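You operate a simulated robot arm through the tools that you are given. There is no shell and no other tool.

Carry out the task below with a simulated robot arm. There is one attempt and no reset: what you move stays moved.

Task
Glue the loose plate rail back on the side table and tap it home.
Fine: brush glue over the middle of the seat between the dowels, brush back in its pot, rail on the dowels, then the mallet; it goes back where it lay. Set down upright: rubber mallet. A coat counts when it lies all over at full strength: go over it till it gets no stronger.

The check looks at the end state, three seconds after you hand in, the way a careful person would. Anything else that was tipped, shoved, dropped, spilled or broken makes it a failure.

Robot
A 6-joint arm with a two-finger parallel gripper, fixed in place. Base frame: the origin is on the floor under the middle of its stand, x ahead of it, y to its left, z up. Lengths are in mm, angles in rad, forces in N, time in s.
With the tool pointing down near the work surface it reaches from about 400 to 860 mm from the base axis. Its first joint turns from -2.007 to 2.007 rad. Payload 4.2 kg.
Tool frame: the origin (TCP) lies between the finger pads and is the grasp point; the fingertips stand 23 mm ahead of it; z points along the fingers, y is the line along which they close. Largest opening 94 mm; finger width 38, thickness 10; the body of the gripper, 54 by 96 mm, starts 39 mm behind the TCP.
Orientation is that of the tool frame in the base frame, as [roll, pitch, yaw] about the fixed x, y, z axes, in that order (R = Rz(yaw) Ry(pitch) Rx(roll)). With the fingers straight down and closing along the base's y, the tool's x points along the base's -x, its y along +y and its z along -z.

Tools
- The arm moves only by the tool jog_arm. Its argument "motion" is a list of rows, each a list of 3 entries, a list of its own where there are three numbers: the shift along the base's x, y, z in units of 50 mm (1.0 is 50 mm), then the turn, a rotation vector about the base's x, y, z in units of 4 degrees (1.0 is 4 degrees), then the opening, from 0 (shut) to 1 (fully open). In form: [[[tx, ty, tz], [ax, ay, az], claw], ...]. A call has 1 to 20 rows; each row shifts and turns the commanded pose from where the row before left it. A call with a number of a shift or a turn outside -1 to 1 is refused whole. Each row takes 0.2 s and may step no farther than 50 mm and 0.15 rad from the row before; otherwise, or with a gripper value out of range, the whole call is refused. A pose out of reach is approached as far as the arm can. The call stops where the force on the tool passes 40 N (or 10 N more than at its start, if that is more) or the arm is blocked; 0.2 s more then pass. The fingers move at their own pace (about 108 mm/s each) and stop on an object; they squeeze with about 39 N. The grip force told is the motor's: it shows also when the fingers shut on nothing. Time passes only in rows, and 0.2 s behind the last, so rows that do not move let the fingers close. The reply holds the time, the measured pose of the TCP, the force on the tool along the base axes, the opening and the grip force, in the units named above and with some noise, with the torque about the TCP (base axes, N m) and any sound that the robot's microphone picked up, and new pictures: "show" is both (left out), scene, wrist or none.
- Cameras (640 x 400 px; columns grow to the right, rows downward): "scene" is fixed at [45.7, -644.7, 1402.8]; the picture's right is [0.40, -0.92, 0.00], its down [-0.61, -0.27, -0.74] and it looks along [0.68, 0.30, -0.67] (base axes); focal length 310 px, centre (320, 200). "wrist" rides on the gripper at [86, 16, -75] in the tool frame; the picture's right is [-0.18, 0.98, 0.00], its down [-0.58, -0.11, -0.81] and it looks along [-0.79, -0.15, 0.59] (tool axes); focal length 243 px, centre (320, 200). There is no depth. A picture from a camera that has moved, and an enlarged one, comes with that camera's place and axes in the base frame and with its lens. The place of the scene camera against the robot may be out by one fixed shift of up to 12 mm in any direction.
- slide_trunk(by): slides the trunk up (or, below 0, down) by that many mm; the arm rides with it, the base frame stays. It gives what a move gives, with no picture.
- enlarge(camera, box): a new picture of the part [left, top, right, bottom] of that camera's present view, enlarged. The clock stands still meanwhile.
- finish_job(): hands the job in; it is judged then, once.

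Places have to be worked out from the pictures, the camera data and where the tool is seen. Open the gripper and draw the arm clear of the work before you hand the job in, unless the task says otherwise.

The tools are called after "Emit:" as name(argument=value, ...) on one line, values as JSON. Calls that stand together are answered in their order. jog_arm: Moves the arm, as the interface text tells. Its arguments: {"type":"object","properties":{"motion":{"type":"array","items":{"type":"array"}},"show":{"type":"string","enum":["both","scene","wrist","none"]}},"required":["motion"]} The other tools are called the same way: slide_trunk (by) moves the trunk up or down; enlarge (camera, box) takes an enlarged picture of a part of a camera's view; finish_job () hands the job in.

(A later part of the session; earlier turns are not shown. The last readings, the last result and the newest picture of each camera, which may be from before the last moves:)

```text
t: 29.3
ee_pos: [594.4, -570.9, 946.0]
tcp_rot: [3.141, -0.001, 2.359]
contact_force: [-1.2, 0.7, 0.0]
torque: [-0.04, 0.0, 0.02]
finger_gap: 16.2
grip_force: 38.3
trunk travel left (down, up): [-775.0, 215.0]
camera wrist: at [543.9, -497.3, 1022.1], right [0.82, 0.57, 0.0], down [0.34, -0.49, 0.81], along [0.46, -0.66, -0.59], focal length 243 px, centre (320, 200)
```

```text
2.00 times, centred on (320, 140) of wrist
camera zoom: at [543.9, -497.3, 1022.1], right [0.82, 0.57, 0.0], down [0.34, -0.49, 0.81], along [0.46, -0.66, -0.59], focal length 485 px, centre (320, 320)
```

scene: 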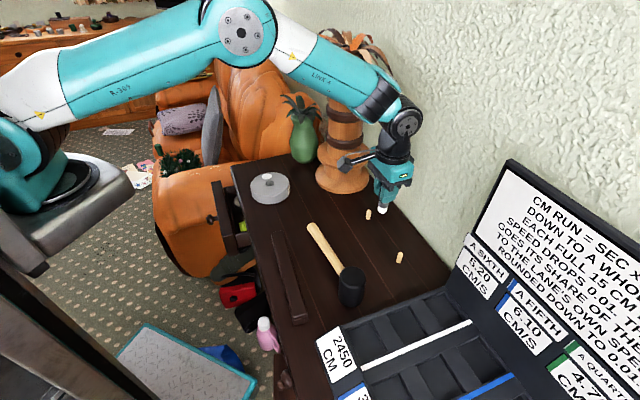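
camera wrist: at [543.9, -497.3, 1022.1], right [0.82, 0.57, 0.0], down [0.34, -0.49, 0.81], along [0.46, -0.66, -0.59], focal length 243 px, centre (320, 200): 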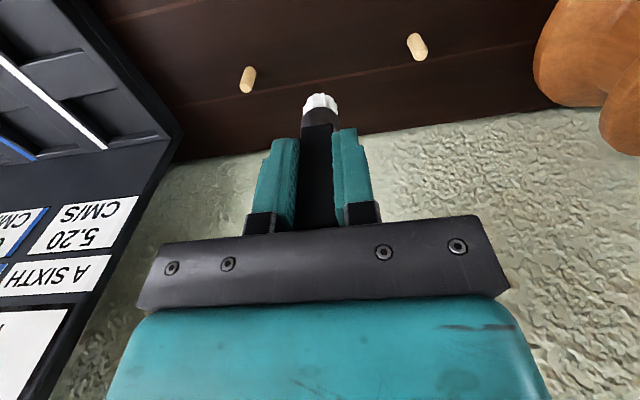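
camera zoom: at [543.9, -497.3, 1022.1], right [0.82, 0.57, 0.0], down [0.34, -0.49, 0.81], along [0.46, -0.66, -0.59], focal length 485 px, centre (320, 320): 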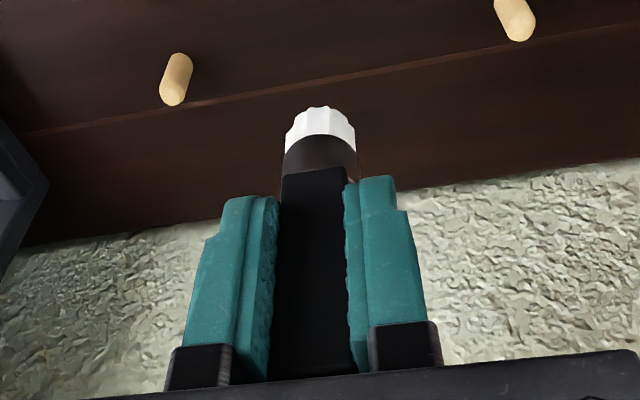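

The view confirms dowels at (668,-525) and (553.5,-638.5), so the seat centre is (611,-582). I move over it and lower to just above the wood, then creep to light contact.

Emit:
jog_arm(motion=[[[0.33, -0.22, -0.7], [0, 0, 0], 0], [[0, 0, -0.8], [0, 0, 0], 0], [[0, 0, -0.5], [0, 0, 0], 0], [[0, 0, -0.04], [0, 0, 0], 0], [[0, 0, -0.04], [0, 0, 0], 0]], show="wrist")

Emit:
enlarge(camera="wrist", box=[200, 40, 440, 240])

```text
t: 30.5
ee_pos: [611.4, -581.5, 843.0]
tcp_rot: [-3.14, 0.001, 2.358]
contact_force: [-0.6, 0.2, -0.5]
torque: [0.02, 0.01, -0.01]
finger_gap: 16.1
grip_force: 39.3
trunk travel left (down, up): [-775.0, 215.0]
camera wrist: at [560.7, -508.9, 917.6], right [0.82, 0.57, 0.0], down [0.33, -0.49, 0.81], along [0.46, -0.67, -0.59], focal length 243 px, centre (320, 200)
```

wrist: 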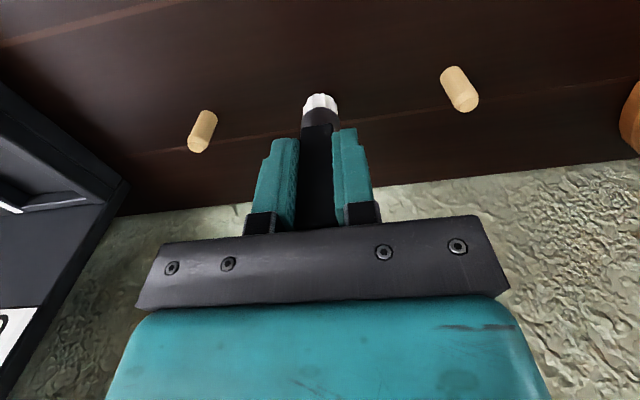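

```text
2.00 times, centred on (320, 140) of wrist
camera zoom: at [560.7, -508.9, 917.6], right [0.82, 0.57, 0.0], down [0.33, -0.49, 0.81], along [0.46, -0.67, -0.59], focal length 485 px, centre (320, 320)
```

zoom: 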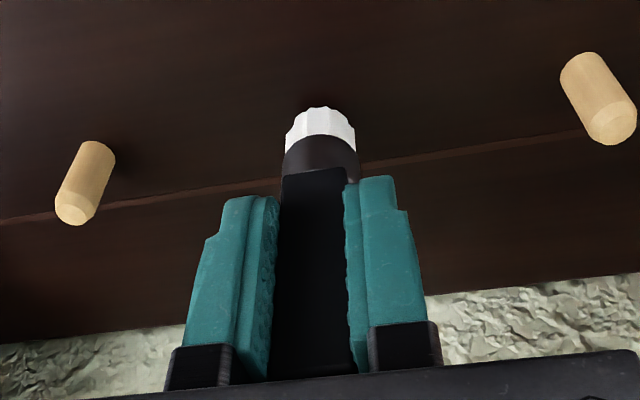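

Brush is centred between the dowels and still ~5 mm above the wood. I lower in 1.5 mm rows until there is light contact.

Emit:
jog_arm(motion=[[[0, 0, -0.03], [0, 0, 0], 0], [[0, 0, -0.03], [0, 0, 0], 0], [[0, 0, -0.03], [0, 0, 0], 0]], show="none")

```text
t: 31.3
ee_pos: [611.2, -582.3, 839.3]
tcp_rot: [3.141, 0.002, 2.358]
contact_force: [0.3, 0.6, 0.2]
torque: [-0.01, 0.02, 0.01]
finger_gap: 15.9
grip_force: 39.3
trunk travel left (down, up): [-775.0, 215.0]
```

No contact yet at TCP z≈839; two more small rows.

Emit:
jog_arm(motion=[[[0, 0, -0.025], [0, 0, 0], 0], [[0, 0, -0.025], [0, 0, 0], 0]], show="none")

```text
t: 31.9
ee_pos: [611.3, -583.0, 837.4]
tcp_rot: [3.141, 0.001, 2.358]
contact_force: [-0.1, 0.9, 2.5]
torque: [0.01, 0.05, 0.0]
finger_gap: 15.9
grip_force: 38.6
trunk travel left (down, up): [-775.0, 215.0]
```

Light contact (2.5 N). I press half a millimetre more and make a first pass along the seat, ±45 mm between the dowels.

Emit:
jog_arm(motion=[[[0, 0, -0.01], [0, 0, 0], 0], [[0.212, 0.212, 0], [0, 0, 0], 0], [[0.212, 0.212, 0], [0, 0, 0], 0], [[0.212, 0.212, 0], [0, 0, 0], 0], [[-0.212, -0.212, 0], [0, 0, 0], 0], [[-0.212, -0.212, 0], [0, 0, 0], 0], [[-0.212, -0.212, 0], [0, 0, 0], 0], [[-0.212, -0.212, 0], [0, 0, 0], 0], [[-0.212, -0.212, 0], [0, 0, 0], 0], [[-0.212, -0.212, 0], [0, 0, 0], 0]], show="both")

Emit:
enlarge(camera="wrist", box=[200, 40, 520, 240])

Emit:
enlarge(camera="scene", box=[340, 190, 440, 290])

```text
t: 34.1
ee_pos: [578.9, -614.4, 837.4]
tcp_rot: [-3.139, 0.002, 2.357]
contact_force: [3.3, 3.3, 16.0]
torque: [0.2, -0.26, 0.01]
finger_gap: 15.9
grip_force: 38.9
trunk travel left (down, up): [-775.0, 215.0]
camera wrist: at [528.6, -540.7, 911.0], right [0.82, 0.57, 0.0], down [0.33, -0.49, 0.81], along [0.46, -0.67, -0.59], focal length 243 px, centre (320, 200)
```

scene: 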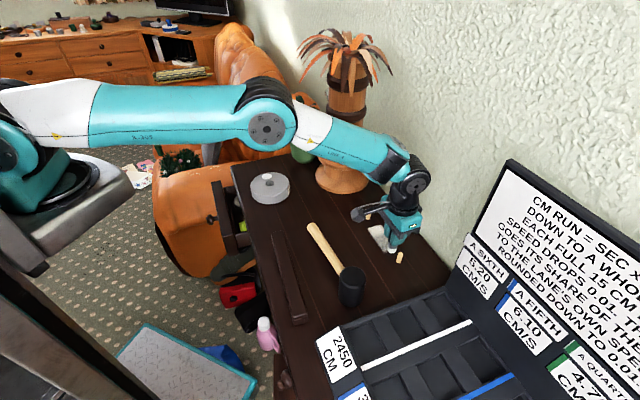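
wrist: 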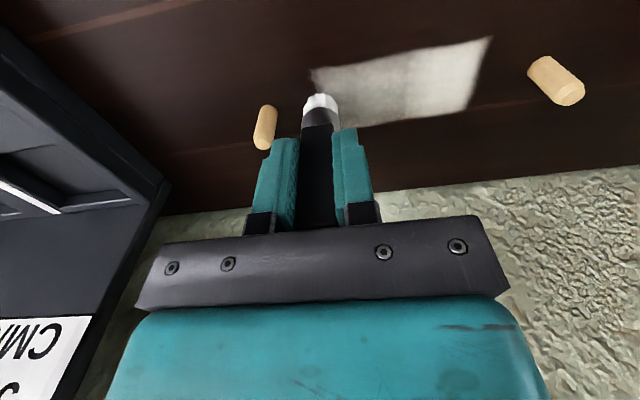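

```text
2.00 times, centred on (360, 140) of wrist
camera zoom: at [528.6, -540.7, 911.0], right [0.82, 0.57, 0.0], down [0.33, -0.49, 0.81], along [0.46, -0.67, -0.59], focal length 485 px, centre (240, 320)
```

zoom: 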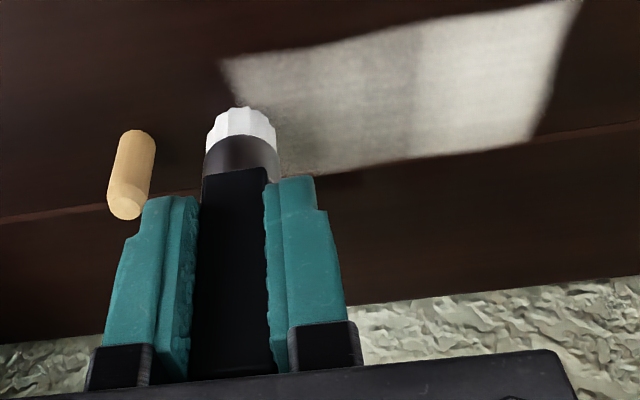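

```text
4.00 times, centred on (390, 240) of scene
camera zoom: at [45.7, -644.7, 1402.8], right [0.4, -0.92, 0.0], down [-0.61, -0.27, -0.74], along [0.68, 0.3, -0.67], focal length 1240 px, centre (40, 40)
```

zoom: 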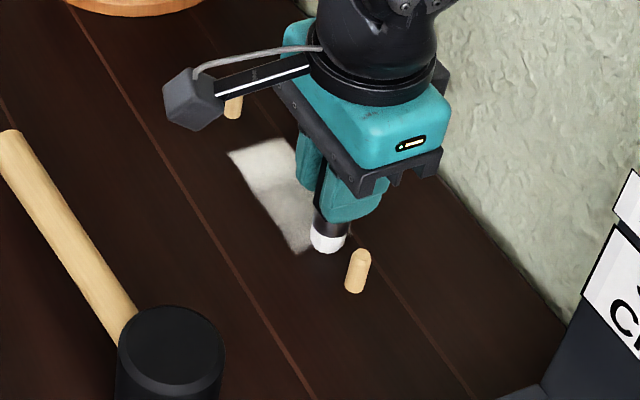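

Glue is going on: a white patch about 43 mm wide appears, stronger where passed twice. I ease the pressure slightly and keep going over it back and forth.

Emit:
jog_arm(motion=[[[0, 0, 0.012], [0, 0, 0], 0], [[0.212, 0.212, 0], [0, 0, 0], 0], [[0.212, 0.212, 0], [0, 0, 0], 0], [[0.212, 0.212, 0], [0, 0, 0], 0], [[0.212, 0.212, 0], [0, 0, 0], 0], [[0.212, 0.212, 0], [0, 0, 0], 0], [[0.212, 0.212, 0], [0, 0, 0], 0], [[-0.212, -0.212, 0], [0, 0, 0], 0], [[-0.212, -0.212, 0], [0, 0, 0], 0], [[-0.212, -0.212, 0], [0, 0, 0], 0], [[-0.212, -0.212, 0], [0, 0, 0], 0], [[-0.212, -0.212, 0], [0, 0, 0], 0], [[-0.212, -0.212, 0], [0, 0, 0], 0]], show="both")

Emit:
enlarge(camera="wrist", box=[200, 40, 520, 240])

```text
t: 36.9
ee_pos: [579.9, -615.7, 836.5]
tcp_rot: [-3.14, 0.0, 2.358]
contact_force: [2.7, 2.2, 10.1]
torque: [0.11, -0.15, 0.0]
finger_gap: 16.1
grip_force: 38.3
trunk travel left (down, up): [-775.0, 215.0]
camera wrist: at [528.7, -541.1, 911.0], right [0.82, 0.57, 0.0], down [0.33, -0.49, 0.81], along [0.46, -0.67, -0.59], focal length 243 px, centre (320, 200)
```

scene: 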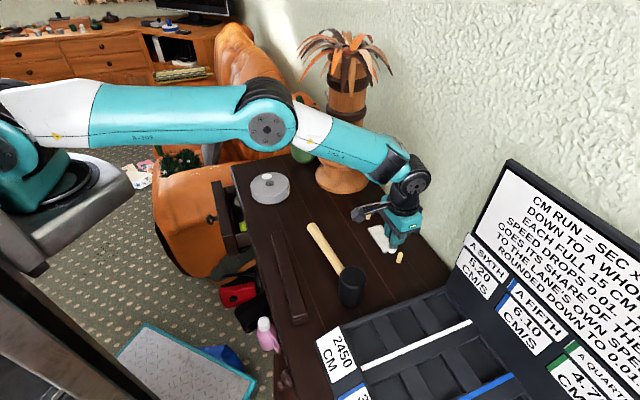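
wrist: 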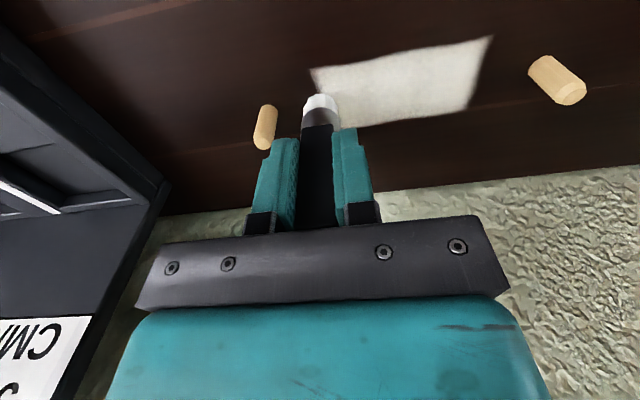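

```text
2.00 times, centred on (360, 140) of wrist
camera zoom: at [528.7, -541.1, 911.0], right [0.82, 0.57, 0.0], down [0.33, -0.49, 0.81], along [0.46, -0.67, -0.59], focal length 485 px, centre (240, 320)
```

zoom: 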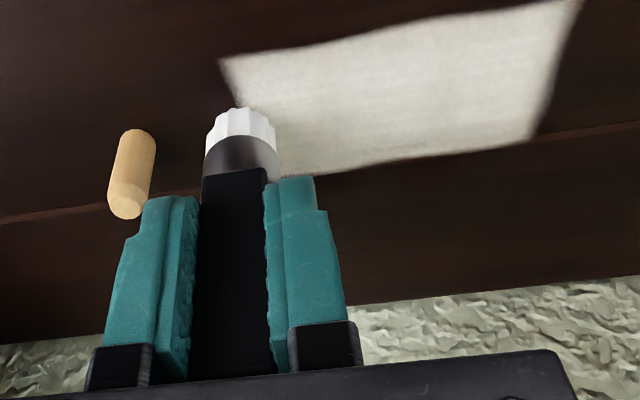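

The patch has fixed straight edges (about 94 × 43 mm) and grows brighter. More passes, with a small sideways offset either way to cover the edges evenly.

Emit:
jog_arm(motion=[[[0.08, -0.08, 0], [0, 0, 0], 0], [[0.212, 0.212, 0], [0, 0, 0], 0], [[0.212, 0.212, 0], [0, 0, 0], 0], [[0.212, 0.212, 0], [0, 0, 0], 0], [[0.212, 0.212, 0], [0, 0, 0], 0], [[0.212, 0.212, 0], [0, 0, 0], 0], [[0.212, 0.212, 0], [0, 0, 0], 0], [[-0.16, 0.16, 0], [0, 0, 0], 0], [[-0.212, -0.212, 0], [0, 0, 0], 0], [[-0.212, -0.212, 0], [0, 0, 0], 0], [[-0.212, -0.212, 0], [0, 0, 0], 0], [[-0.212, -0.212, 0], [0, 0, 0], 0], [[-0.212, -0.212, 0], [0, 0, 0], 0], [[-0.212, -0.212, 0], [0, 0, 0], 0]], show="wrist")

Emit:
enlarge(camera="wrist", box=[200, 40, 520, 240])

```text
t: 39.9
ee_pos: [575.4, -610.8, 837.8]
tcp_rot: [3.141, 0.0, 2.358]
contact_force: [0.5, 0.4, 4.7]
torque: [0.01, -0.04, 0.03]
finger_gap: 16.0
grip_force: 39.5
trunk travel left (down, up): [-775.0, 215.0]
camera wrist: at [524.4, -537.1, 911.1], right [0.82, 0.57, 0.0], down [0.33, -0.49, 0.81], along [0.46, -0.67, -0.59], focal length 243 px, centre (320, 200)
```

wrist: 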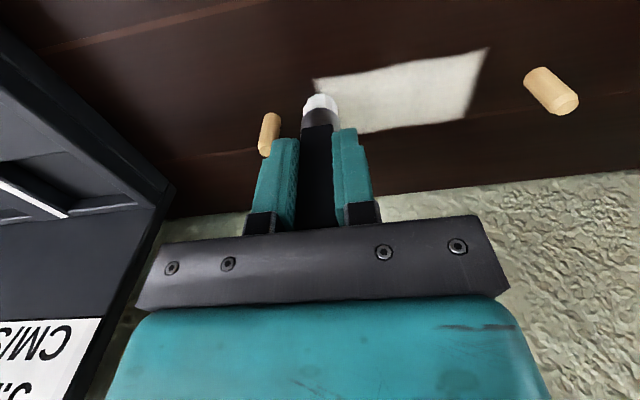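

```text
2.00 times, centred on (360, 140) of wrist
camera zoom: at [524.4, -537.1, 911.1], right [0.82, 0.57, 0.0], down [0.33, -0.49, 0.81], along [0.46, -0.67, -0.59], focal length 485 px, centre (240, 320)
```

zoom: 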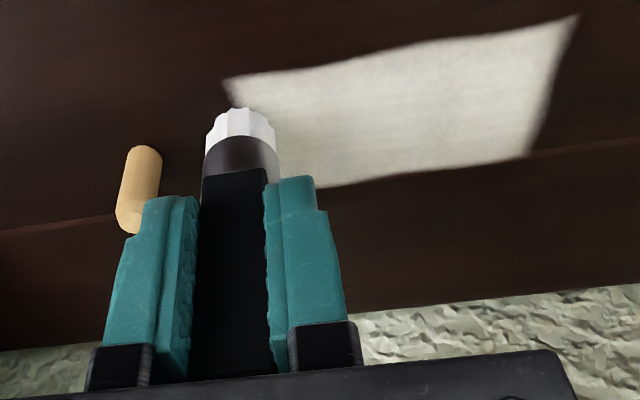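

The coat looks more even. I do two more passes on the centreline, extended slightly at both ends, then lift to look at the whole patch.

Emit:
jog_arm(motion=[[[0.08, -0.08, -0.004], [0, 0, 0], 0], [[-0.06, -0.06, 0], [0, 0, 0], 0], [[0.23, 0.23, 0], [0, 0, 0], 0], [[0.23, 0.23, 0], [0, 0, 0], 0], [[0.23, 0.23, 0], [0, 0, 0], 0], [[0.23, 0.23, 0], [0, 0, 0], 0], [[0.23, 0.23, 0], [0, 0, 0], 0], [[0.23, 0.23, 0], [0, 0, 0], 0], [[-0.23, -0.23, 0], [0, 0, 0], 0], [[-0.23, -0.23, 0], [0, 0, 0], 0], [[-0.23, -0.23, 0], [0, 0, 0], 0], [[-0.23, -0.23, 0], [0, 0, 0], 0], [[-0.23, -0.23, 0], [0, 0, 0], 0], [[-0.23, -0.23, 0], [0, 0, 0], 0], [[0, 0, 0.3], [0, 0, 0], 0], [[-0.2, 0.2, 0.9], [0, 0, 0], 0], [[-0.6, 0.6, 0], [0, 0, 0], 0]], show="both")

Emit:
enlarge(camera="wrist", box=[200, 40, 520, 240])

Emit:
enlarge(camera="scene", box=[340, 190, 440, 290])

```text
t: 43.5
ee_pos: [536.4, -578.4, 896.1]
tcp_rot: [-3.141, 0.003, 2.358]
contact_force: [-0.4, -0.6, -1.1]
torque: [-0.01, 0.02, 0.01]
finger_gap: 15.8
grip_force: 39.3
trunk travel left (down, up): [-775.0, 215.0]
camera wrist: at [485.6, -504.9, 970.3], right [0.82, 0.57, 0.0], down [0.33, -0.49, 0.81], along [0.46, -0.67, -0.59], focal length 243 px, centre (320, 200)
```

scene: 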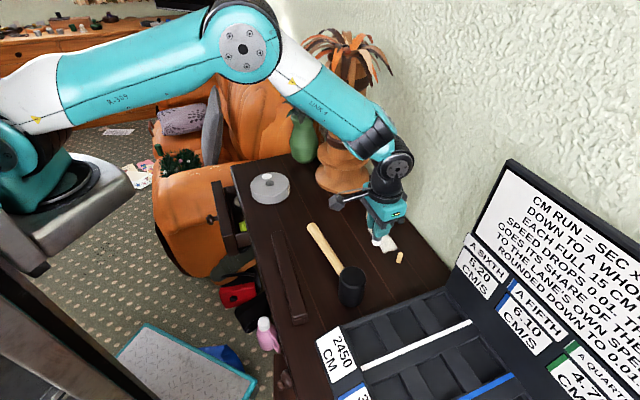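
wrist: 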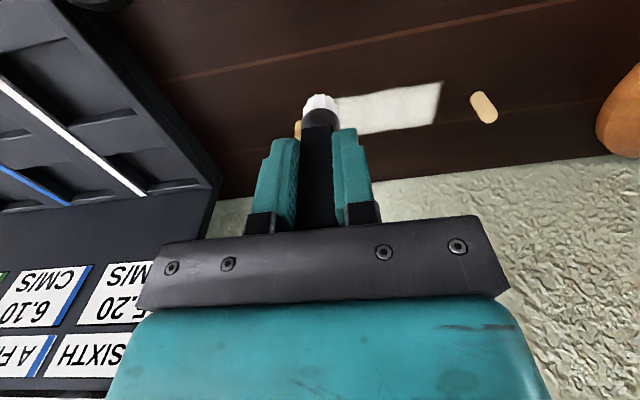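

```text
2.00 times, centred on (360, 140) of wrist
camera zoom: at [485.6, -504.9, 970.3], right [0.82, 0.57, 0.0], down [0.33, -0.49, 0.81], along [0.46, -0.67, -0.59], focal length 485 px, centre (240, 320)
```

zoom: 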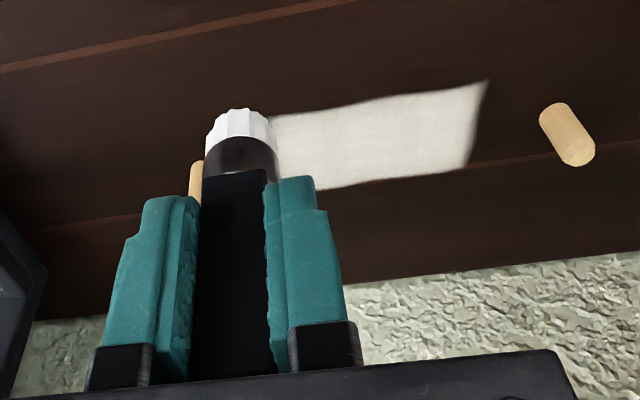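

```text
4.00 times, centred on (390, 240) of scene
camera zoom: at [45.7, -644.7, 1402.8], right [0.4, -0.92, 0.0], down [-0.61, -0.27, -0.74], along [0.68, 0.3, -0.67], focal length 1240 px, centre (40, 40)
```

zoom: 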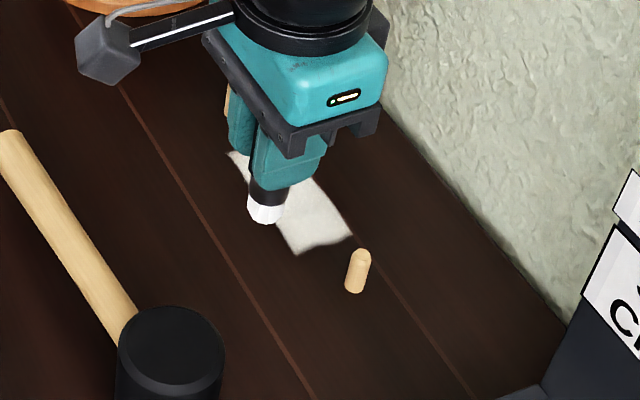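

The brush still hides part of the patch; I back the arm off inward to view the whole coat without occlusion.

Emit:
jog_arm(motion=[[[-0.3, 0.8, 0.4], [0, 0, 0], 0], [[-0.3, 0.9, 0], [0, 0, 0], 0], [[-0.1, 0.9, 0], [0, 0, 0], 0]], show="both")

Emit:
enlarge(camera="scene", box=[360, 200, 420, 280])

Emit:
enlarge(camera="wrist", box=[160, 100, 360, 220])

```text
t: 44.3
ee_pos: [501.6, -448.4, 916.6]
tcp_rot: [-3.14, 0.002, 2.357]
contact_force: [0.4, -0.9, -0.6]
torque: [0.04, 0.0, 0.01]
finger_gap: 16.0
grip_force: 39.3
trunk travel left (down, up): [-775.0, 215.0]
camera wrist: at [451.4, -374.1, 991.3], right [0.82, 0.57, 0.0], down [0.33, -0.49, 0.81], along [0.46, -0.67, -0.59], focal length 243 px, centre (320, 200)
```

scene: 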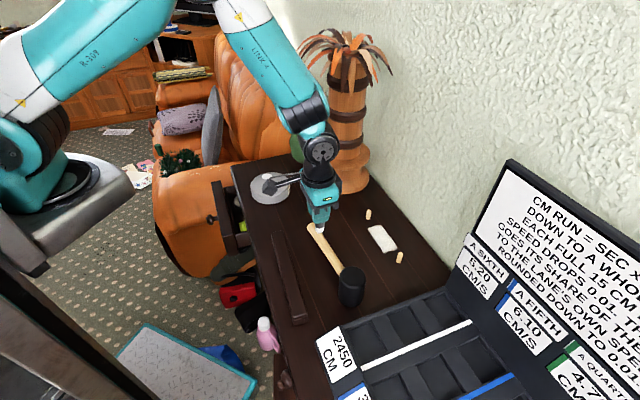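
wrist: 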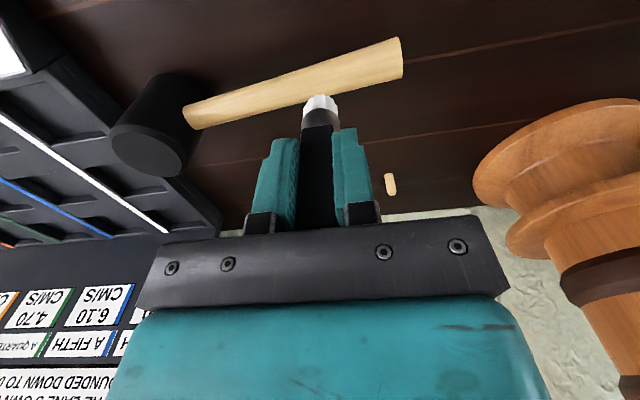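

```text
5.00 times, centred on (390, 240) of scene
camera zoom: at [45.7, -644.7, 1402.8], right [0.4, -0.92, 0.0], down [-0.61, -0.27, -0.74], along [0.68, 0.3, -0.67], focal length 1550 px, centre (-30, 0)
```

zoom: 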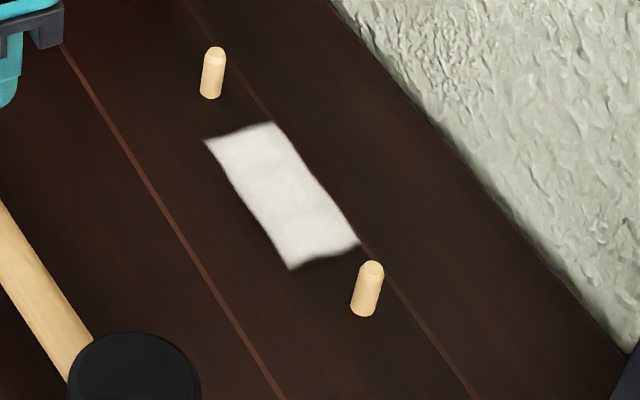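

```text
3.20 times, centred on (260, 160) of wrist
camera zoom: at [451.4, -374.1, 991.3], right [0.82, 0.57, 0.0], down [0.33, -0.49, 0.81], along [0.46, -0.67, -0.59], focal length 776 px, centre (512, 328)
```

zoom: 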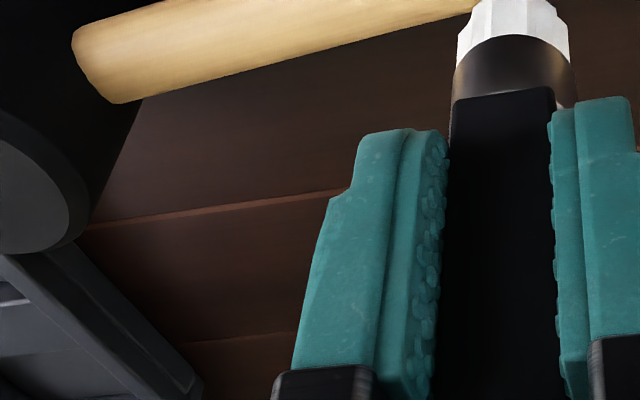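

In the scene picture the coat is complete and nearly uniform, a little weaker toward the far end. To be sure it is saturated I go back for more passes and then compare.

Emit:
jog_arm(motion=[[[0.547, -0.668, 0], [0, 0, 0], 0], [[0.547, -0.668, 0], [0, 0, 0], 0], [[0.547, -0.668, 0], [0, 0, 0], 0], [[0.547, -0.668, 0], [0, 0, 0], 0], [[0, 0, -0.7], [0, 0, 0], 0], [[0, 0, -0.7], [0, 0, 0], 0], [[0, 0, -0.1], [0, 0, 0], 0], [[0, 0, -0.04], [0, 0, 0], 0]], show="none")

```text
t: 46.1
ee_pos: [610.3, -581.9, 839.3]
tcp_rot: [-3.141, 0.002, 2.358]
contact_force: [0.3, 0.5, -0.7]
torque: [0.02, 0.0, -0.04]
finger_gap: 16.1
grip_force: 38.5
trunk travel left (down, up): [-775.0, 215.0]
```

Back over the centre, just clear of the wood at 839.3. I press to light contact and make four passes with small sideways offsets.

Emit:
jog_arm(motion=[[[0, 0, -0.03], [0, 0, 0], 0], [[0, 0, -0.02], [0, 0, 0], 0], [[0.23, 0.23, 0], [0, 0, 0], 0], [[0.23, 0.23, 0], [0, 0, 0], 0], [[0.23, 0.23, 0], [0, 0, 0], 0], [[0.1, -0.1, 0], [0, 0, 0], 0], [[-0.23, -0.23, 0], [0, 0, 0], 0], [[-0.23, -0.23, 0], [0, 0, 0], 0], [[-0.23, -0.23, 0], [0, 0, 0], 0], [[-0.23, -0.23, 0], [0, 0, 0], 0], [[-0.23, -0.23, 0], [0, 0, 0], 0], [[-0.23, -0.23, 0], [0, 0, 0], 0], [[-0.2, 0.2, 0], [0, 0, 0], 0], [[0.23, 0.23, 0], [0, 0, 0], 0], [[0.23, 0.23, 0], [0, 0, 0], 0], [[0.23, 0.23, 0], [0, 0, 0], 0], [[0.23, 0.23, 0], [0, 0, 0], 0], [[0.23, 0.23, 0], [0, 0, 0], 0], [[0.23, 0.23, 0], [0, 0, 0], 0]], show="wrist")

```text
t: 50.1
ee_pos: [639.3, -541.8, 836.6]
tcp_rot: [-3.142, 0.002, 2.359]
contact_force: [0.0, -0.6, 2.0]
torque: [-0.02, 0.0, -0.01]
finger_gap: 16.3
grip_force: 39.2
trunk travel left (down, up): [-775.0, 215.0]
camera wrist: at [589.8, -467.5, 911.2], right [0.82, 0.57, 0.0], down [0.33, -0.49, 0.81], along [0.46, -0.67, -0.59], focal length 243 px, centre (320, 200)
```

wrist: 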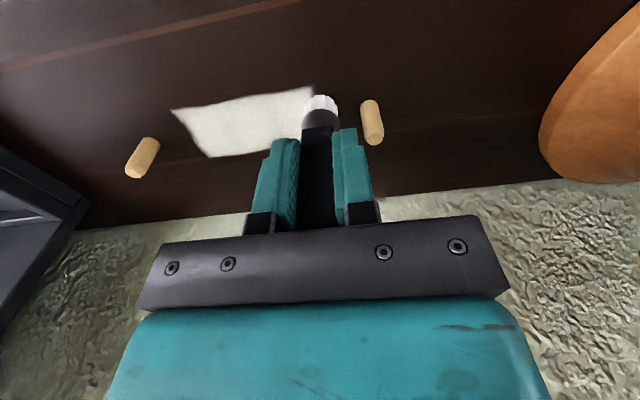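

Contact is light (2 N); I press slightly more, make two more centreline passes, then lift and back off to compare in the scene view.

Emit:
jog_arm(motion=[[[0.1, -0.1, -0.012], [0, 0, 0], 0], [[-0.23, -0.23, 0], [0, 0, 0], 0], [[-0.23, -0.23, 0], [0, 0, 0], 0], [[-0.23, -0.23, 0], [0, 0, 0], 0], [[-0.23, -0.23, 0], [0, 0, 0], 0], [[-0.23, -0.23, 0], [0, 0, 0], 0], [[-0.23, -0.23, 0], [0, 0, 0], 0], [[0.23, 0.23, 0], [0, 0, 0], 0], [[0.23, 0.23, 0], [0, 0, 0], 0], [[0.23, 0.23, 0], [0, 0, 0], 0], [[0.23, 0.23, 0], [0, 0, 0], 0], [[0.23, 0.23, 0], [0, 0, 0], 0], [[0.23, 0.23, 0], [0, 0, 0], 0], [[0, 0, 0.4], [0, 0, 0], 0], [[-0.2, 0.2, 0.9], [0, 0, 0], 0], [[-0.6, 0.6, 0.2], [0, 0, 0], 0], [[-0.7, 0.6, 0], [0, 0, 0], 0], [[-0.6, 0.6, 0], [0, 0, 0], 0], [[-0.6, 0.6, 0], [0, 0, 0], 0]], show="both")

Emit:
enlarge(camera="scene", box=[360, 200, 420, 280])

Emit:
enlarge(camera="wrist", box=[200, 40, 440, 200])

```text
t: 54.1
ee_pos: [510.7, -415.9, 911.0]
tcp_rot: [3.14, 0.001, 2.357]
contact_force: [0.3, -0.3, 0.2]
torque: [0.02, 0.02, 0.0]
finger_gap: 16.0
grip_force: 38.8
trunk travel left (down, up): [-775.0, 215.0]
camera wrist: at [460.6, -342.3, 985.4], right [0.82, 0.57, 0.0], down [0.33, -0.49, 0.81], along [0.46, -0.67, -0.59], focal length 243 px, centre (320, 200)
```

scene: 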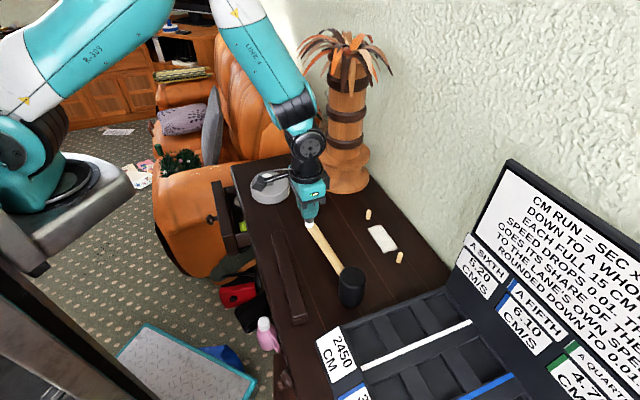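
wrist: 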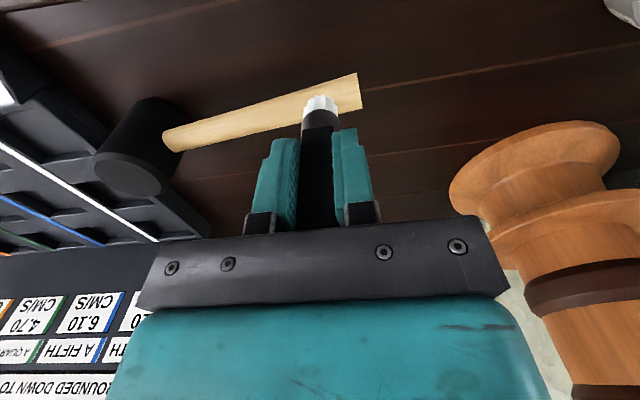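

```text
5.00 times, centred on (390, 240) of scene
camera zoom: at [45.7, -644.7, 1402.8], right [0.4, -0.92, 0.0], down [-0.61, -0.27, -0.74], along [0.68, 0.3, -0.67], focal length 1550 px, centre (-30, 0)
```

zoom: 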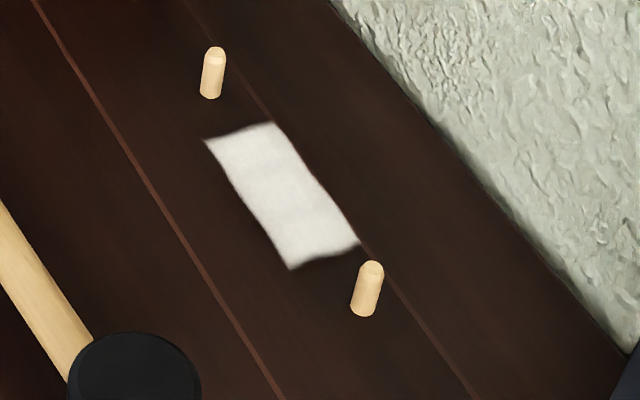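

```text
2.50 times, centred on (320, 120) of wrist
camera zoom: at [460.6, -342.3, 985.4], right [0.82, 0.57, 0.0], down [0.33, -0.49, 0.81], along [0.46, -0.67, -0.59], focal length 606 px, centre (320, 400)
```

zoom: 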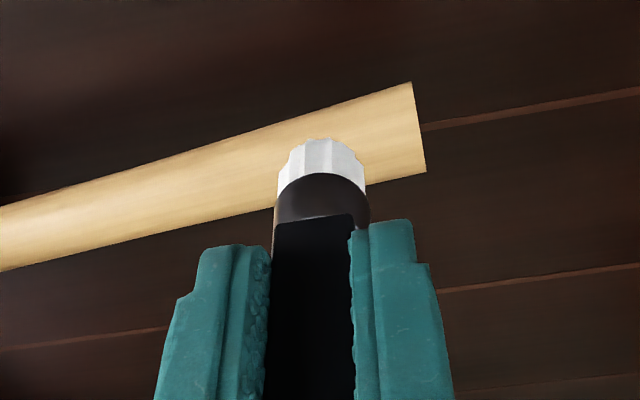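

The coat looks more uniform now; a last comparison round will show whether it still gets stronger. I return over the seat and make four more passes.

Emit:
jog_arm(motion=[[[0.502, -0.83, 0], [0, 0, 0], 0], [[0.502, -0.83, 0], [0, 0, 0], 0], [[0.502, -0.83, 0], [0, 0, 0], 0], [[0.502, -0.83, 0], [0, 0, 0], 0], [[0, 0, -0.7], [0, 0, 0], 0], [[0, 0, -0.6], [0, 0, 0], 0], [[0, 0, -0.12], [0, 0, 0], 0]], show="none")

```text
t: 55.7
ee_pos: [610.2, -581.6, 840.3]
tcp_rot: [-3.141, 0.0, 2.359]
contact_force: [-0.3, 0.2, 0.0]
torque: [0.01, -0.02, 0.02]
finger_gap: 15.9
grip_force: 39.0
trunk travel left (down, up): [-775.0, 215.0]
```

At 840.3 and centred; I press down about 3.5 mm to light contact and brush again.

Emit:
jog_arm(motion=[[[0, 0, -0.04], [0, 0, 0], 0], [[0, 0, -0.03], [0, 0, 0], 0], [[0.23, 0.23, 0], [0, 0, 0], 0], [[0.23, 0.23, 0], [0, 0, 0], 0], [[0.23, 0.23, 0], [0, 0, 0], 0], [[0.1, -0.1, 0], [0, 0, 0], 0], [[-0.23, -0.23, 0], [0, 0, 0], 0], [[-0.23, -0.23, 0], [0, 0, 0], 0], [[-0.23, -0.23, 0], [0, 0, 0], 0], [[-0.23, -0.23, 0], [0, 0, 0], 0], [[-0.23, -0.23, 0], [0, 0, 0], 0], [[-0.23, -0.23, 0], [0, 0, 0], 0], [[-0.2, 0.2, 0], [0, 0, 0], 0], [[0.23, 0.23, 0], [0, 0, 0], 0], [[0.23, 0.23, 0], [0, 0, 0], 0], [[0.23, 0.23, 0], [0, 0, 0], 0], [[0.23, 0.23, 0], [0, 0, 0], 0], [[0.23, 0.23, 0], [0, 0, 0], 0], [[0.23, 0.23, 0], [0, 0, 0], 0]], show="none")

Emit:
jog_arm(motion=[[[0.1, -0.1, 0], [0, 0, 0], 0], [[-0.23, -0.23, 0], [0, 0, 0], 0], [[-0.23, -0.23, 0], [0, 0, 0], 0], [[-0.23, -0.23, 0], [0, 0, 0], 0], [[-0.23, -0.23, 0], [0, 0, 0], 0], [[-0.23, -0.23, 0], [0, 0, 0], 0], [[-0.23, -0.23, 0], [0, 0, 0], 0], [[0.23, 0.23, 0], [0, 0, 0], 0], [[0.23, 0.23, 0], [0, 0, 0], 0], [[0.23, 0.23, 0], [0, 0, 0], 0], [[0.23, 0.23, 0], [0, 0, 0], 0], [[0.23, 0.23, 0], [0, 0, 0], 0], [[0.23, 0.23, 0], [0, 0, 0], 0], [[0, 0, 0.4], [0, 0, 0], 0], [[-0.2, 0.2, 0.9], [0, 0, 0], 0], [[-0.6, 0.6, 0.2], [0, 0, 0], 0], [[-0.7, 0.6, 0], [0, 0, 0], 0], [[-0.6, 0.6, 0], [0, 0, 0], 0], [[-0.6, 0.6, 0], [0, 0, 0], 0]], show="scene")

Emit:
enlarge(camera="scene", box=[360, 200, 420, 280])

```text
t: 59.7
ee_pos: [640.6, -542.8, 837.5]
tcp_rot: [3.141, 0.002, 2.357]
contact_force: [-2.5, -2.5, 11.7]
torque: [-0.23, 0.1, 0.02]
finger_gap: 16.0
grip_force: 38.9
trunk travel left (down, up): [-775.0, 215.0]
```

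```text
t: 63.7
ee_pos: [510.2, -415.7, 911.7]
tcp_rot: [3.141, 0.003, 2.357]
contact_force: [0.6, -0.1, -0.7]
torque: [0.01, 0.04, 0.01]
finger_gap: 16.3
grip_force: 38.9
trunk travel left (down, up): [-775.0, 215.0]
```

scene: 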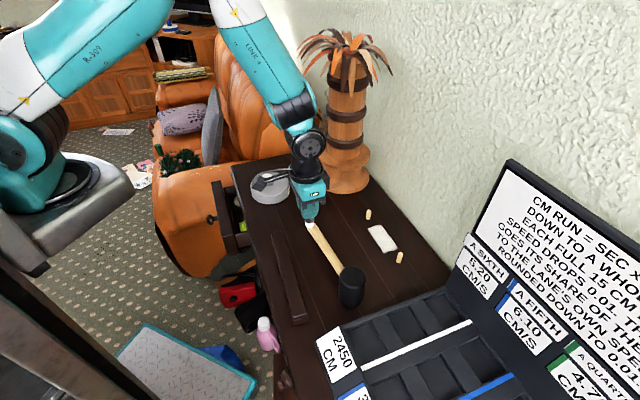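

```text
5.00 times, centred on (390, 240) of scene
camera zoom: at [45.7, -644.7, 1402.8], right [0.4, -0.92, 0.0], down [-0.61, -0.27, -0.74], along [0.68, 0.3, -0.67], focal length 1550 px, centre (-30, 0)
```

zoom: 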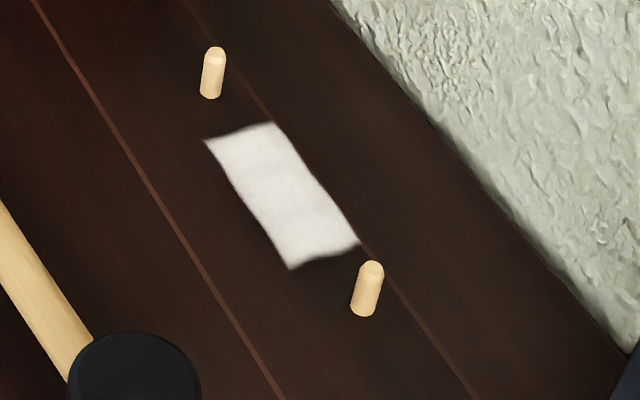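

No visible change from the last pass, so the coat is at full strength. I carry the brush back to above the pot's socket at (656,-218.5).

Emit:
jog_arm(motion=[[[0.332, 0.771, 0], [0, 0, 0], 0], [[0.332, 0.771, 0], [0, 0, 0], 0], [[0.332, 0.771, 0], [0, 0, 0], 0], [[0.64, 0.543, 0], [0, 0, 0], 0], [[0.64, 0.543, 0], [0, 0, 0], 0], [[0.64, 0.543, 0], [0, 0, 0], 0]], show="wrist")

Emit:
enlarge(camera="wrist", box=[240, 40, 420, 160])

```text
t: 65.1
ee_pos: [655.2, -220.1, 911.9]
tcp_rot: [-3.14, 0.001, 2.357]
contact_force: [-0.1, -0.3, -0.3]
torque: [0.03, -0.01, 0.0]
finger_gap: 16.1
grip_force: 38.8
trunk travel left (down, up): [-775.0, 215.0]
camera wrist: at [605.2, -146.7, 985.8], right [0.83, 0.56, 0.0], down [0.33, -0.49, 0.81], along [0.46, -0.67, -0.59], focal length 243 px, centre (320, 200)
```

wrist: 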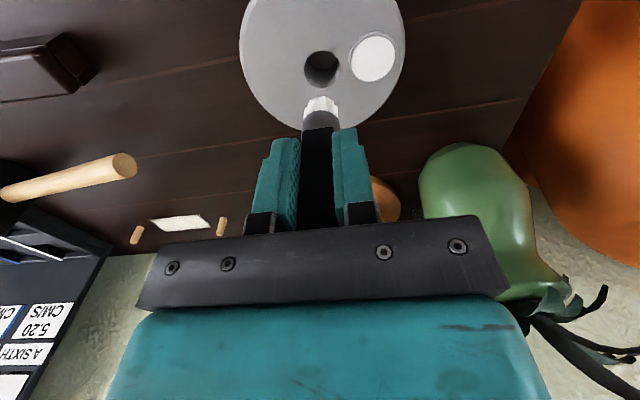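

```text
3.33 times, centred on (330, 100) of wrist
camera zoom: at [605.2, -146.7, 985.8], right [0.83, 0.56, 0.0], down [0.33, -0.49, 0.81], along [0.46, -0.67, -0.59], focal length 809 px, centre (287, 533)
```

zoom: 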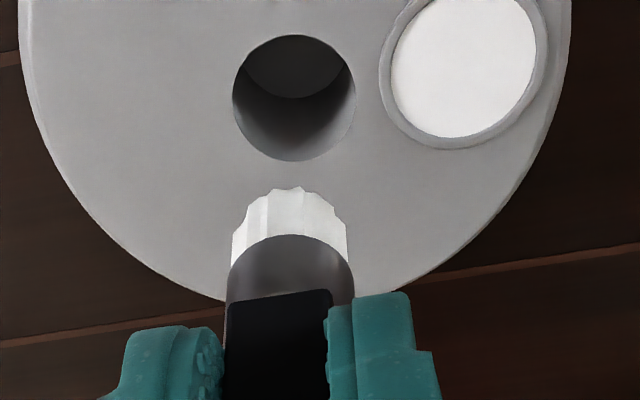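

Hole centre reads (655.5,-217) and the bristle centre about (659,-224), so I shift inward a few mm and lower until the tip is just above the lid to compare directly.

Emit:
jog_arm(motion=[[[-0.06, 0.12, 0], [0, 0, 0], 0], [[0, 0, -0.5], [0, 0, 0], 0], [[0, 0, -0.15], [0, 0, 0], 0]], show="wrist")

Emit:
enlarge(camera="wrist", box=[270, 50, 370, 150])

```text
t: 65.9
ee_pos: [652.8, -214.4, 879.1]
tcp_rot: [3.141, 0.002, 2.358]
contact_force: [0.2, -0.5, 0.5]
torque: [0.01, -0.01, 0.0]
finger_gap: 16.2
grip_force: 39.4
trunk travel left (down, up): [-775.0, 215.0]
camera wrist: at [602.7, -140.3, 953.7], right [0.82, 0.57, 0.0], down [0.33, -0.49, 0.81], along [0.46, -0.67, -0.59], focal length 243 px, centre (320, 200)
```

wrist: 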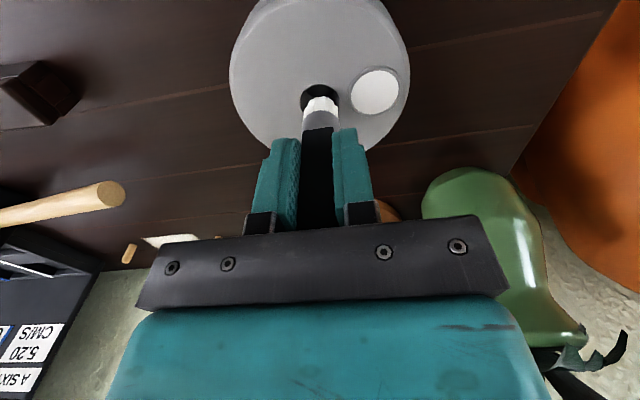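

```text
4.00 times, centred on (320, 100) of wrist
camera zoom: at [602.7, -140.3, 953.7], right [0.82, 0.57, 0.0], down [0.33, -0.49, 0.81], along [0.46, -0.67, -0.59], focal length 970 px, centre (320, 600)
```

zoom: 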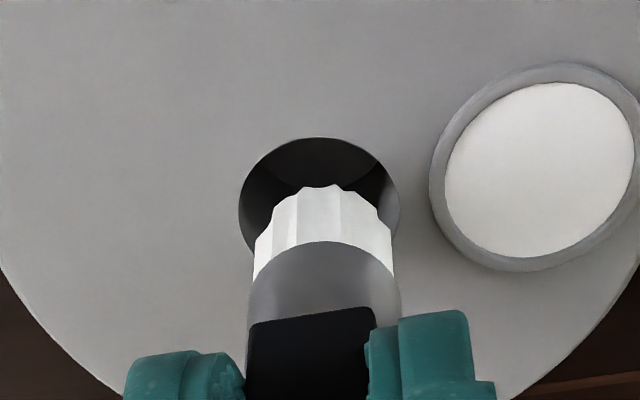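

The tip is nearly over the socket (27 mm wide vs 23.5 mm ferrule) and needs about 2.5 mm more inward. I nudge it and lower a little for another check.

Emit:
jog_arm(motion=[[[-0.04, 0.036, 0], [0, 0, 0], 0], [[0, 0, -0.1], [0, 0, 0], 0]], show="wrist")

Emit:
enlarge(camera="wrist", box=[270, 50, 370, 150])

```text
t: 66.5
ee_pos: [650.7, -212.7, 873.4]
tcp_rot: [-3.141, 0.002, 2.359]
contact_force: [0.0, -0.6, 0.7]
torque: [0.0, 0.01, 0.01]
finger_gap: 16.0
grip_force: 38.4
trunk travel left (down, up): [-775.0, 215.0]
camera wrist: at [600.7, -138.8, 948.5], right [0.82, 0.57, 0.0], down [0.33, -0.49, 0.81], along [0.46, -0.67, -0.59], focal length 243 px, centre (320, 200)
```

wrist: 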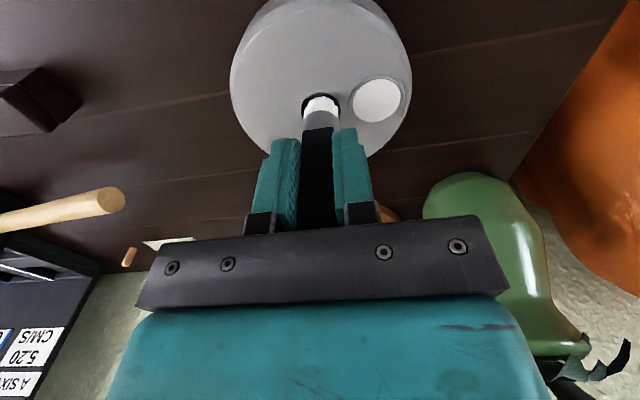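

```text
4.00 times, centred on (320, 100) of wrist
camera zoom: at [600.7, -138.8, 948.5], right [0.82, 0.57, 0.0], down [0.33, -0.49, 0.81], along [0.46, -0.67, -0.59], focal length 970 px, centre (320, 600)
```

zoom: 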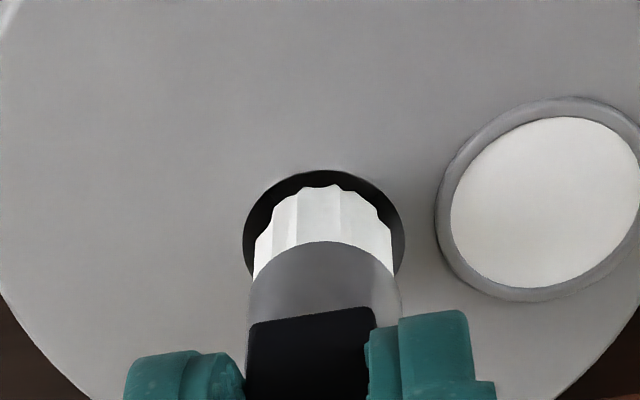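

Now the bristles sit concentric in the socket with ~1.8 mm all round. I lower it in small rows, watching the force.

Emit:
jog_arm(motion=[[[-0.008, 0.008, -0.05], [0, 0, 0], 0], [[0, 0, -0.06], [0, 0, 0], 0], [[0, 0, -0.06], [0, 0, 0], 0], [[0, 0, -0.06], [0, 0, 0], 0], [[0, 0, -0.06], [0, 0, 0], 0]], show="wrist")

Emit:
enlarge(camera="wrist", box=[270, 50, 370, 150])

```text
t: 67.2
ee_pos: [651.2, -212.4, 873.1]
tcp_rot: [3.14, 0.005, 2.357]
contact_force: [-8.2, 2.3, 27.2]
torque: [0.32, 0.48, 0.09]
finger_gap: 16.0
grip_force: 39.0
trunk travel left (down, up): [-775.0, 215.0]
stopped in row 3: the force on the tool passed its limit at 43 N (the readings are from after the stop); the commanded pose is now the measured one
camera wrist: at [600.5, -138.6, 946.9], right [0.82, 0.57, 0.0], down [0.33, -0.49, 0.81], along [0.46, -0.67, -0.59], focal length 243 px, centre (320, 200)
```

wrist: 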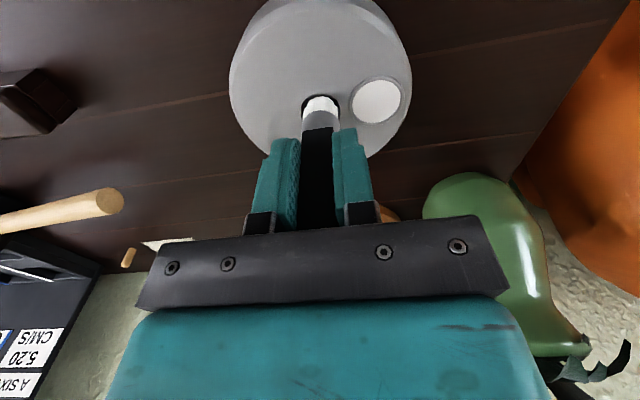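

```text
4.00 times, centred on (320, 100) of wrist
camera zoom: at [600.5, -138.6, 946.9], right [0.82, 0.57, 0.0], down [0.33, -0.49, 0.81], along [0.46, -0.67, -0.59], focal length 970 px, centre (320, 600)
```

zoom: 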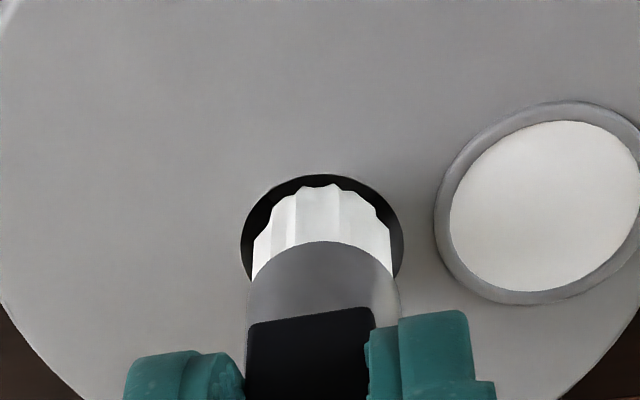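

It met something at lid height (43 N stop), so I lift slightly to relieve the pressure and check the far side of the socket using the scene camera, which sees it from another direction.

Emit:
jog_arm(motion=[[[0, 0, 0.06], [0, 0, 0], 0]], show="scene")

Emit:
enlarge(camera="scene", box=[250, 165, 290, 205])

Emit:
enlarge(camera="wrist", box=[290, 70, 350, 130])

```text
t: 67.6
ee_pos: [652.7, -212.6, 873.2]
tcp_rot: [3.14, 0.006, 2.357]
contact_force: [0.0, 0.0, 2.0]
torque: [0.02, 0.05, -0.04]
finger_gap: 15.9
grip_force: 38.5
trunk travel left (down, up): [-775.0, 215.0]
```

scene: 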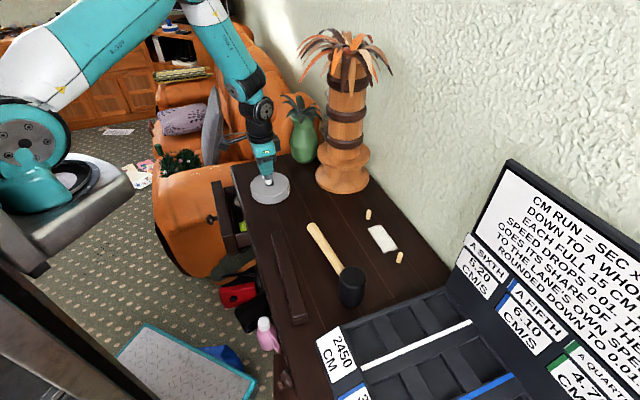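

```text
10.00 times, centred on (270, 185) of scene
camera zoom: at [45.7, -644.7, 1402.8], right [0.4, -0.92, 0.0], down [-0.61, -0.27, -0.74], along [0.68, 0.3, -0.67], focal length 3101 px, centre (820, 350)
```

zoom: 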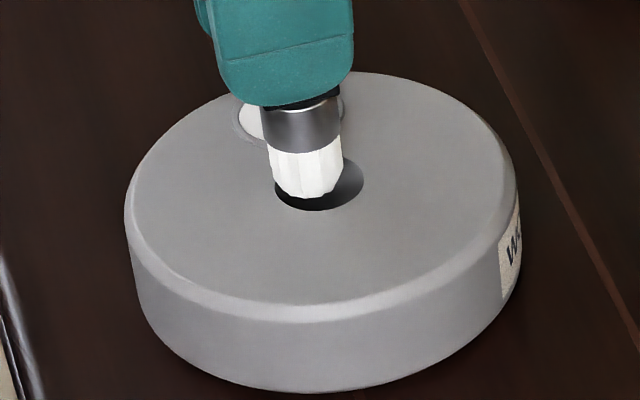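

```text
6.67 times, centred on (320, 100) of wrist
camera zoom: at [601.6, -138.7, 947.0], right [0.82, 0.57, 0.0], down [0.33, -0.49, 0.81], along [0.46, -0.67, -0.59], focal length 1618 px, centre (320, 867)
```

zoom: 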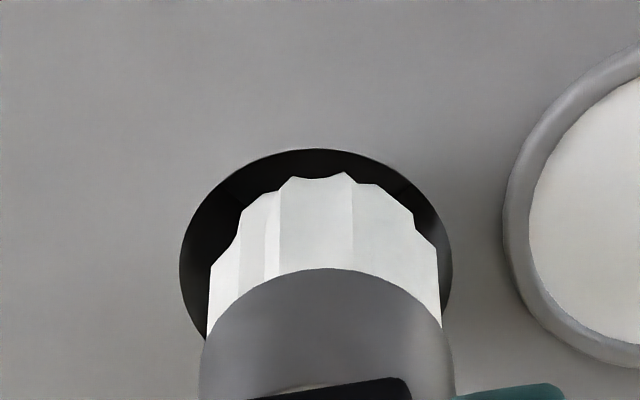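

The scene view shows the brush 4 mm to the left of the socket's centre (the bristle tip is tapered, which fooled the wrist view). I lift 3 mm, shift 4 mm outward, and compare in both views.

Emit:
jog_arm(motion=[[[0, 0, 0.08], [0, 0, 0], 0], [[0.046, -0.066, 0], [0, 0, 0], 0], [[0, 0, 0], [0, 0, 0], 0]], show="scene")

Emit:
enlarge(camera="scene", box=[255, 170, 287, 202])

Emit:
enlarge(camera="wrist", box=[290, 70, 350, 130])

```text
t: 68.4
ee_pos: [652.5, -216.0, 877.1]
tcp_rot: [3.142, 0.004, 2.357]
contact_force: [-0.2, 0.2, -0.9]
torque: [0.03, 0.0, 0.01]
finger_gap: 16.0
grip_force: 38.7
trunk travel left (down, up): [-775.0, 215.0]
```

scene: 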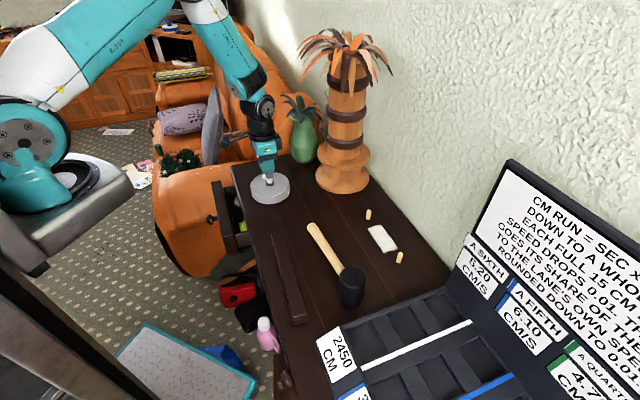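

```text
12.50 times, centred on (271, 186) of scene
camera zoom: at [45.7, -644.7, 1402.8], right [0.4, -0.92, 0.0], down [-0.61, -0.27, -0.74], along [0.68, 0.3, -0.67], focal length 3876 px, centre (932, 375)
```

zoom: 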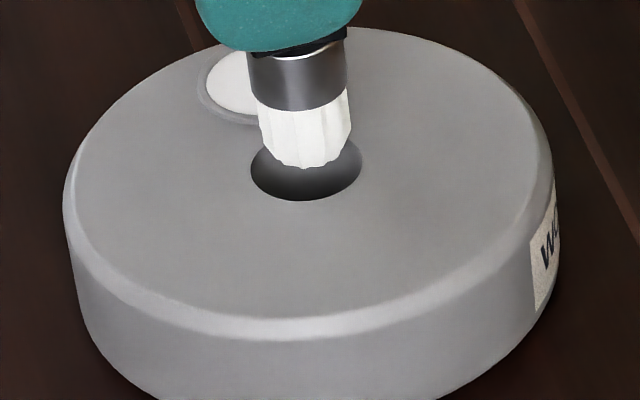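

```text
6.67 times, centred on (320, 100) of wrist
camera zoom: at [603.9, -142.0, 951.9], right [0.82, 0.57, 0.0], down [0.33, -0.49, 0.81], along [0.46, -0.67, -0.59], focal length 1618 px, centre (320, 867)
```

zoom: 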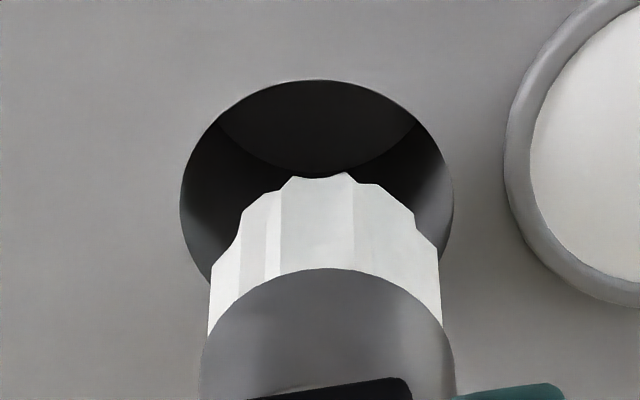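

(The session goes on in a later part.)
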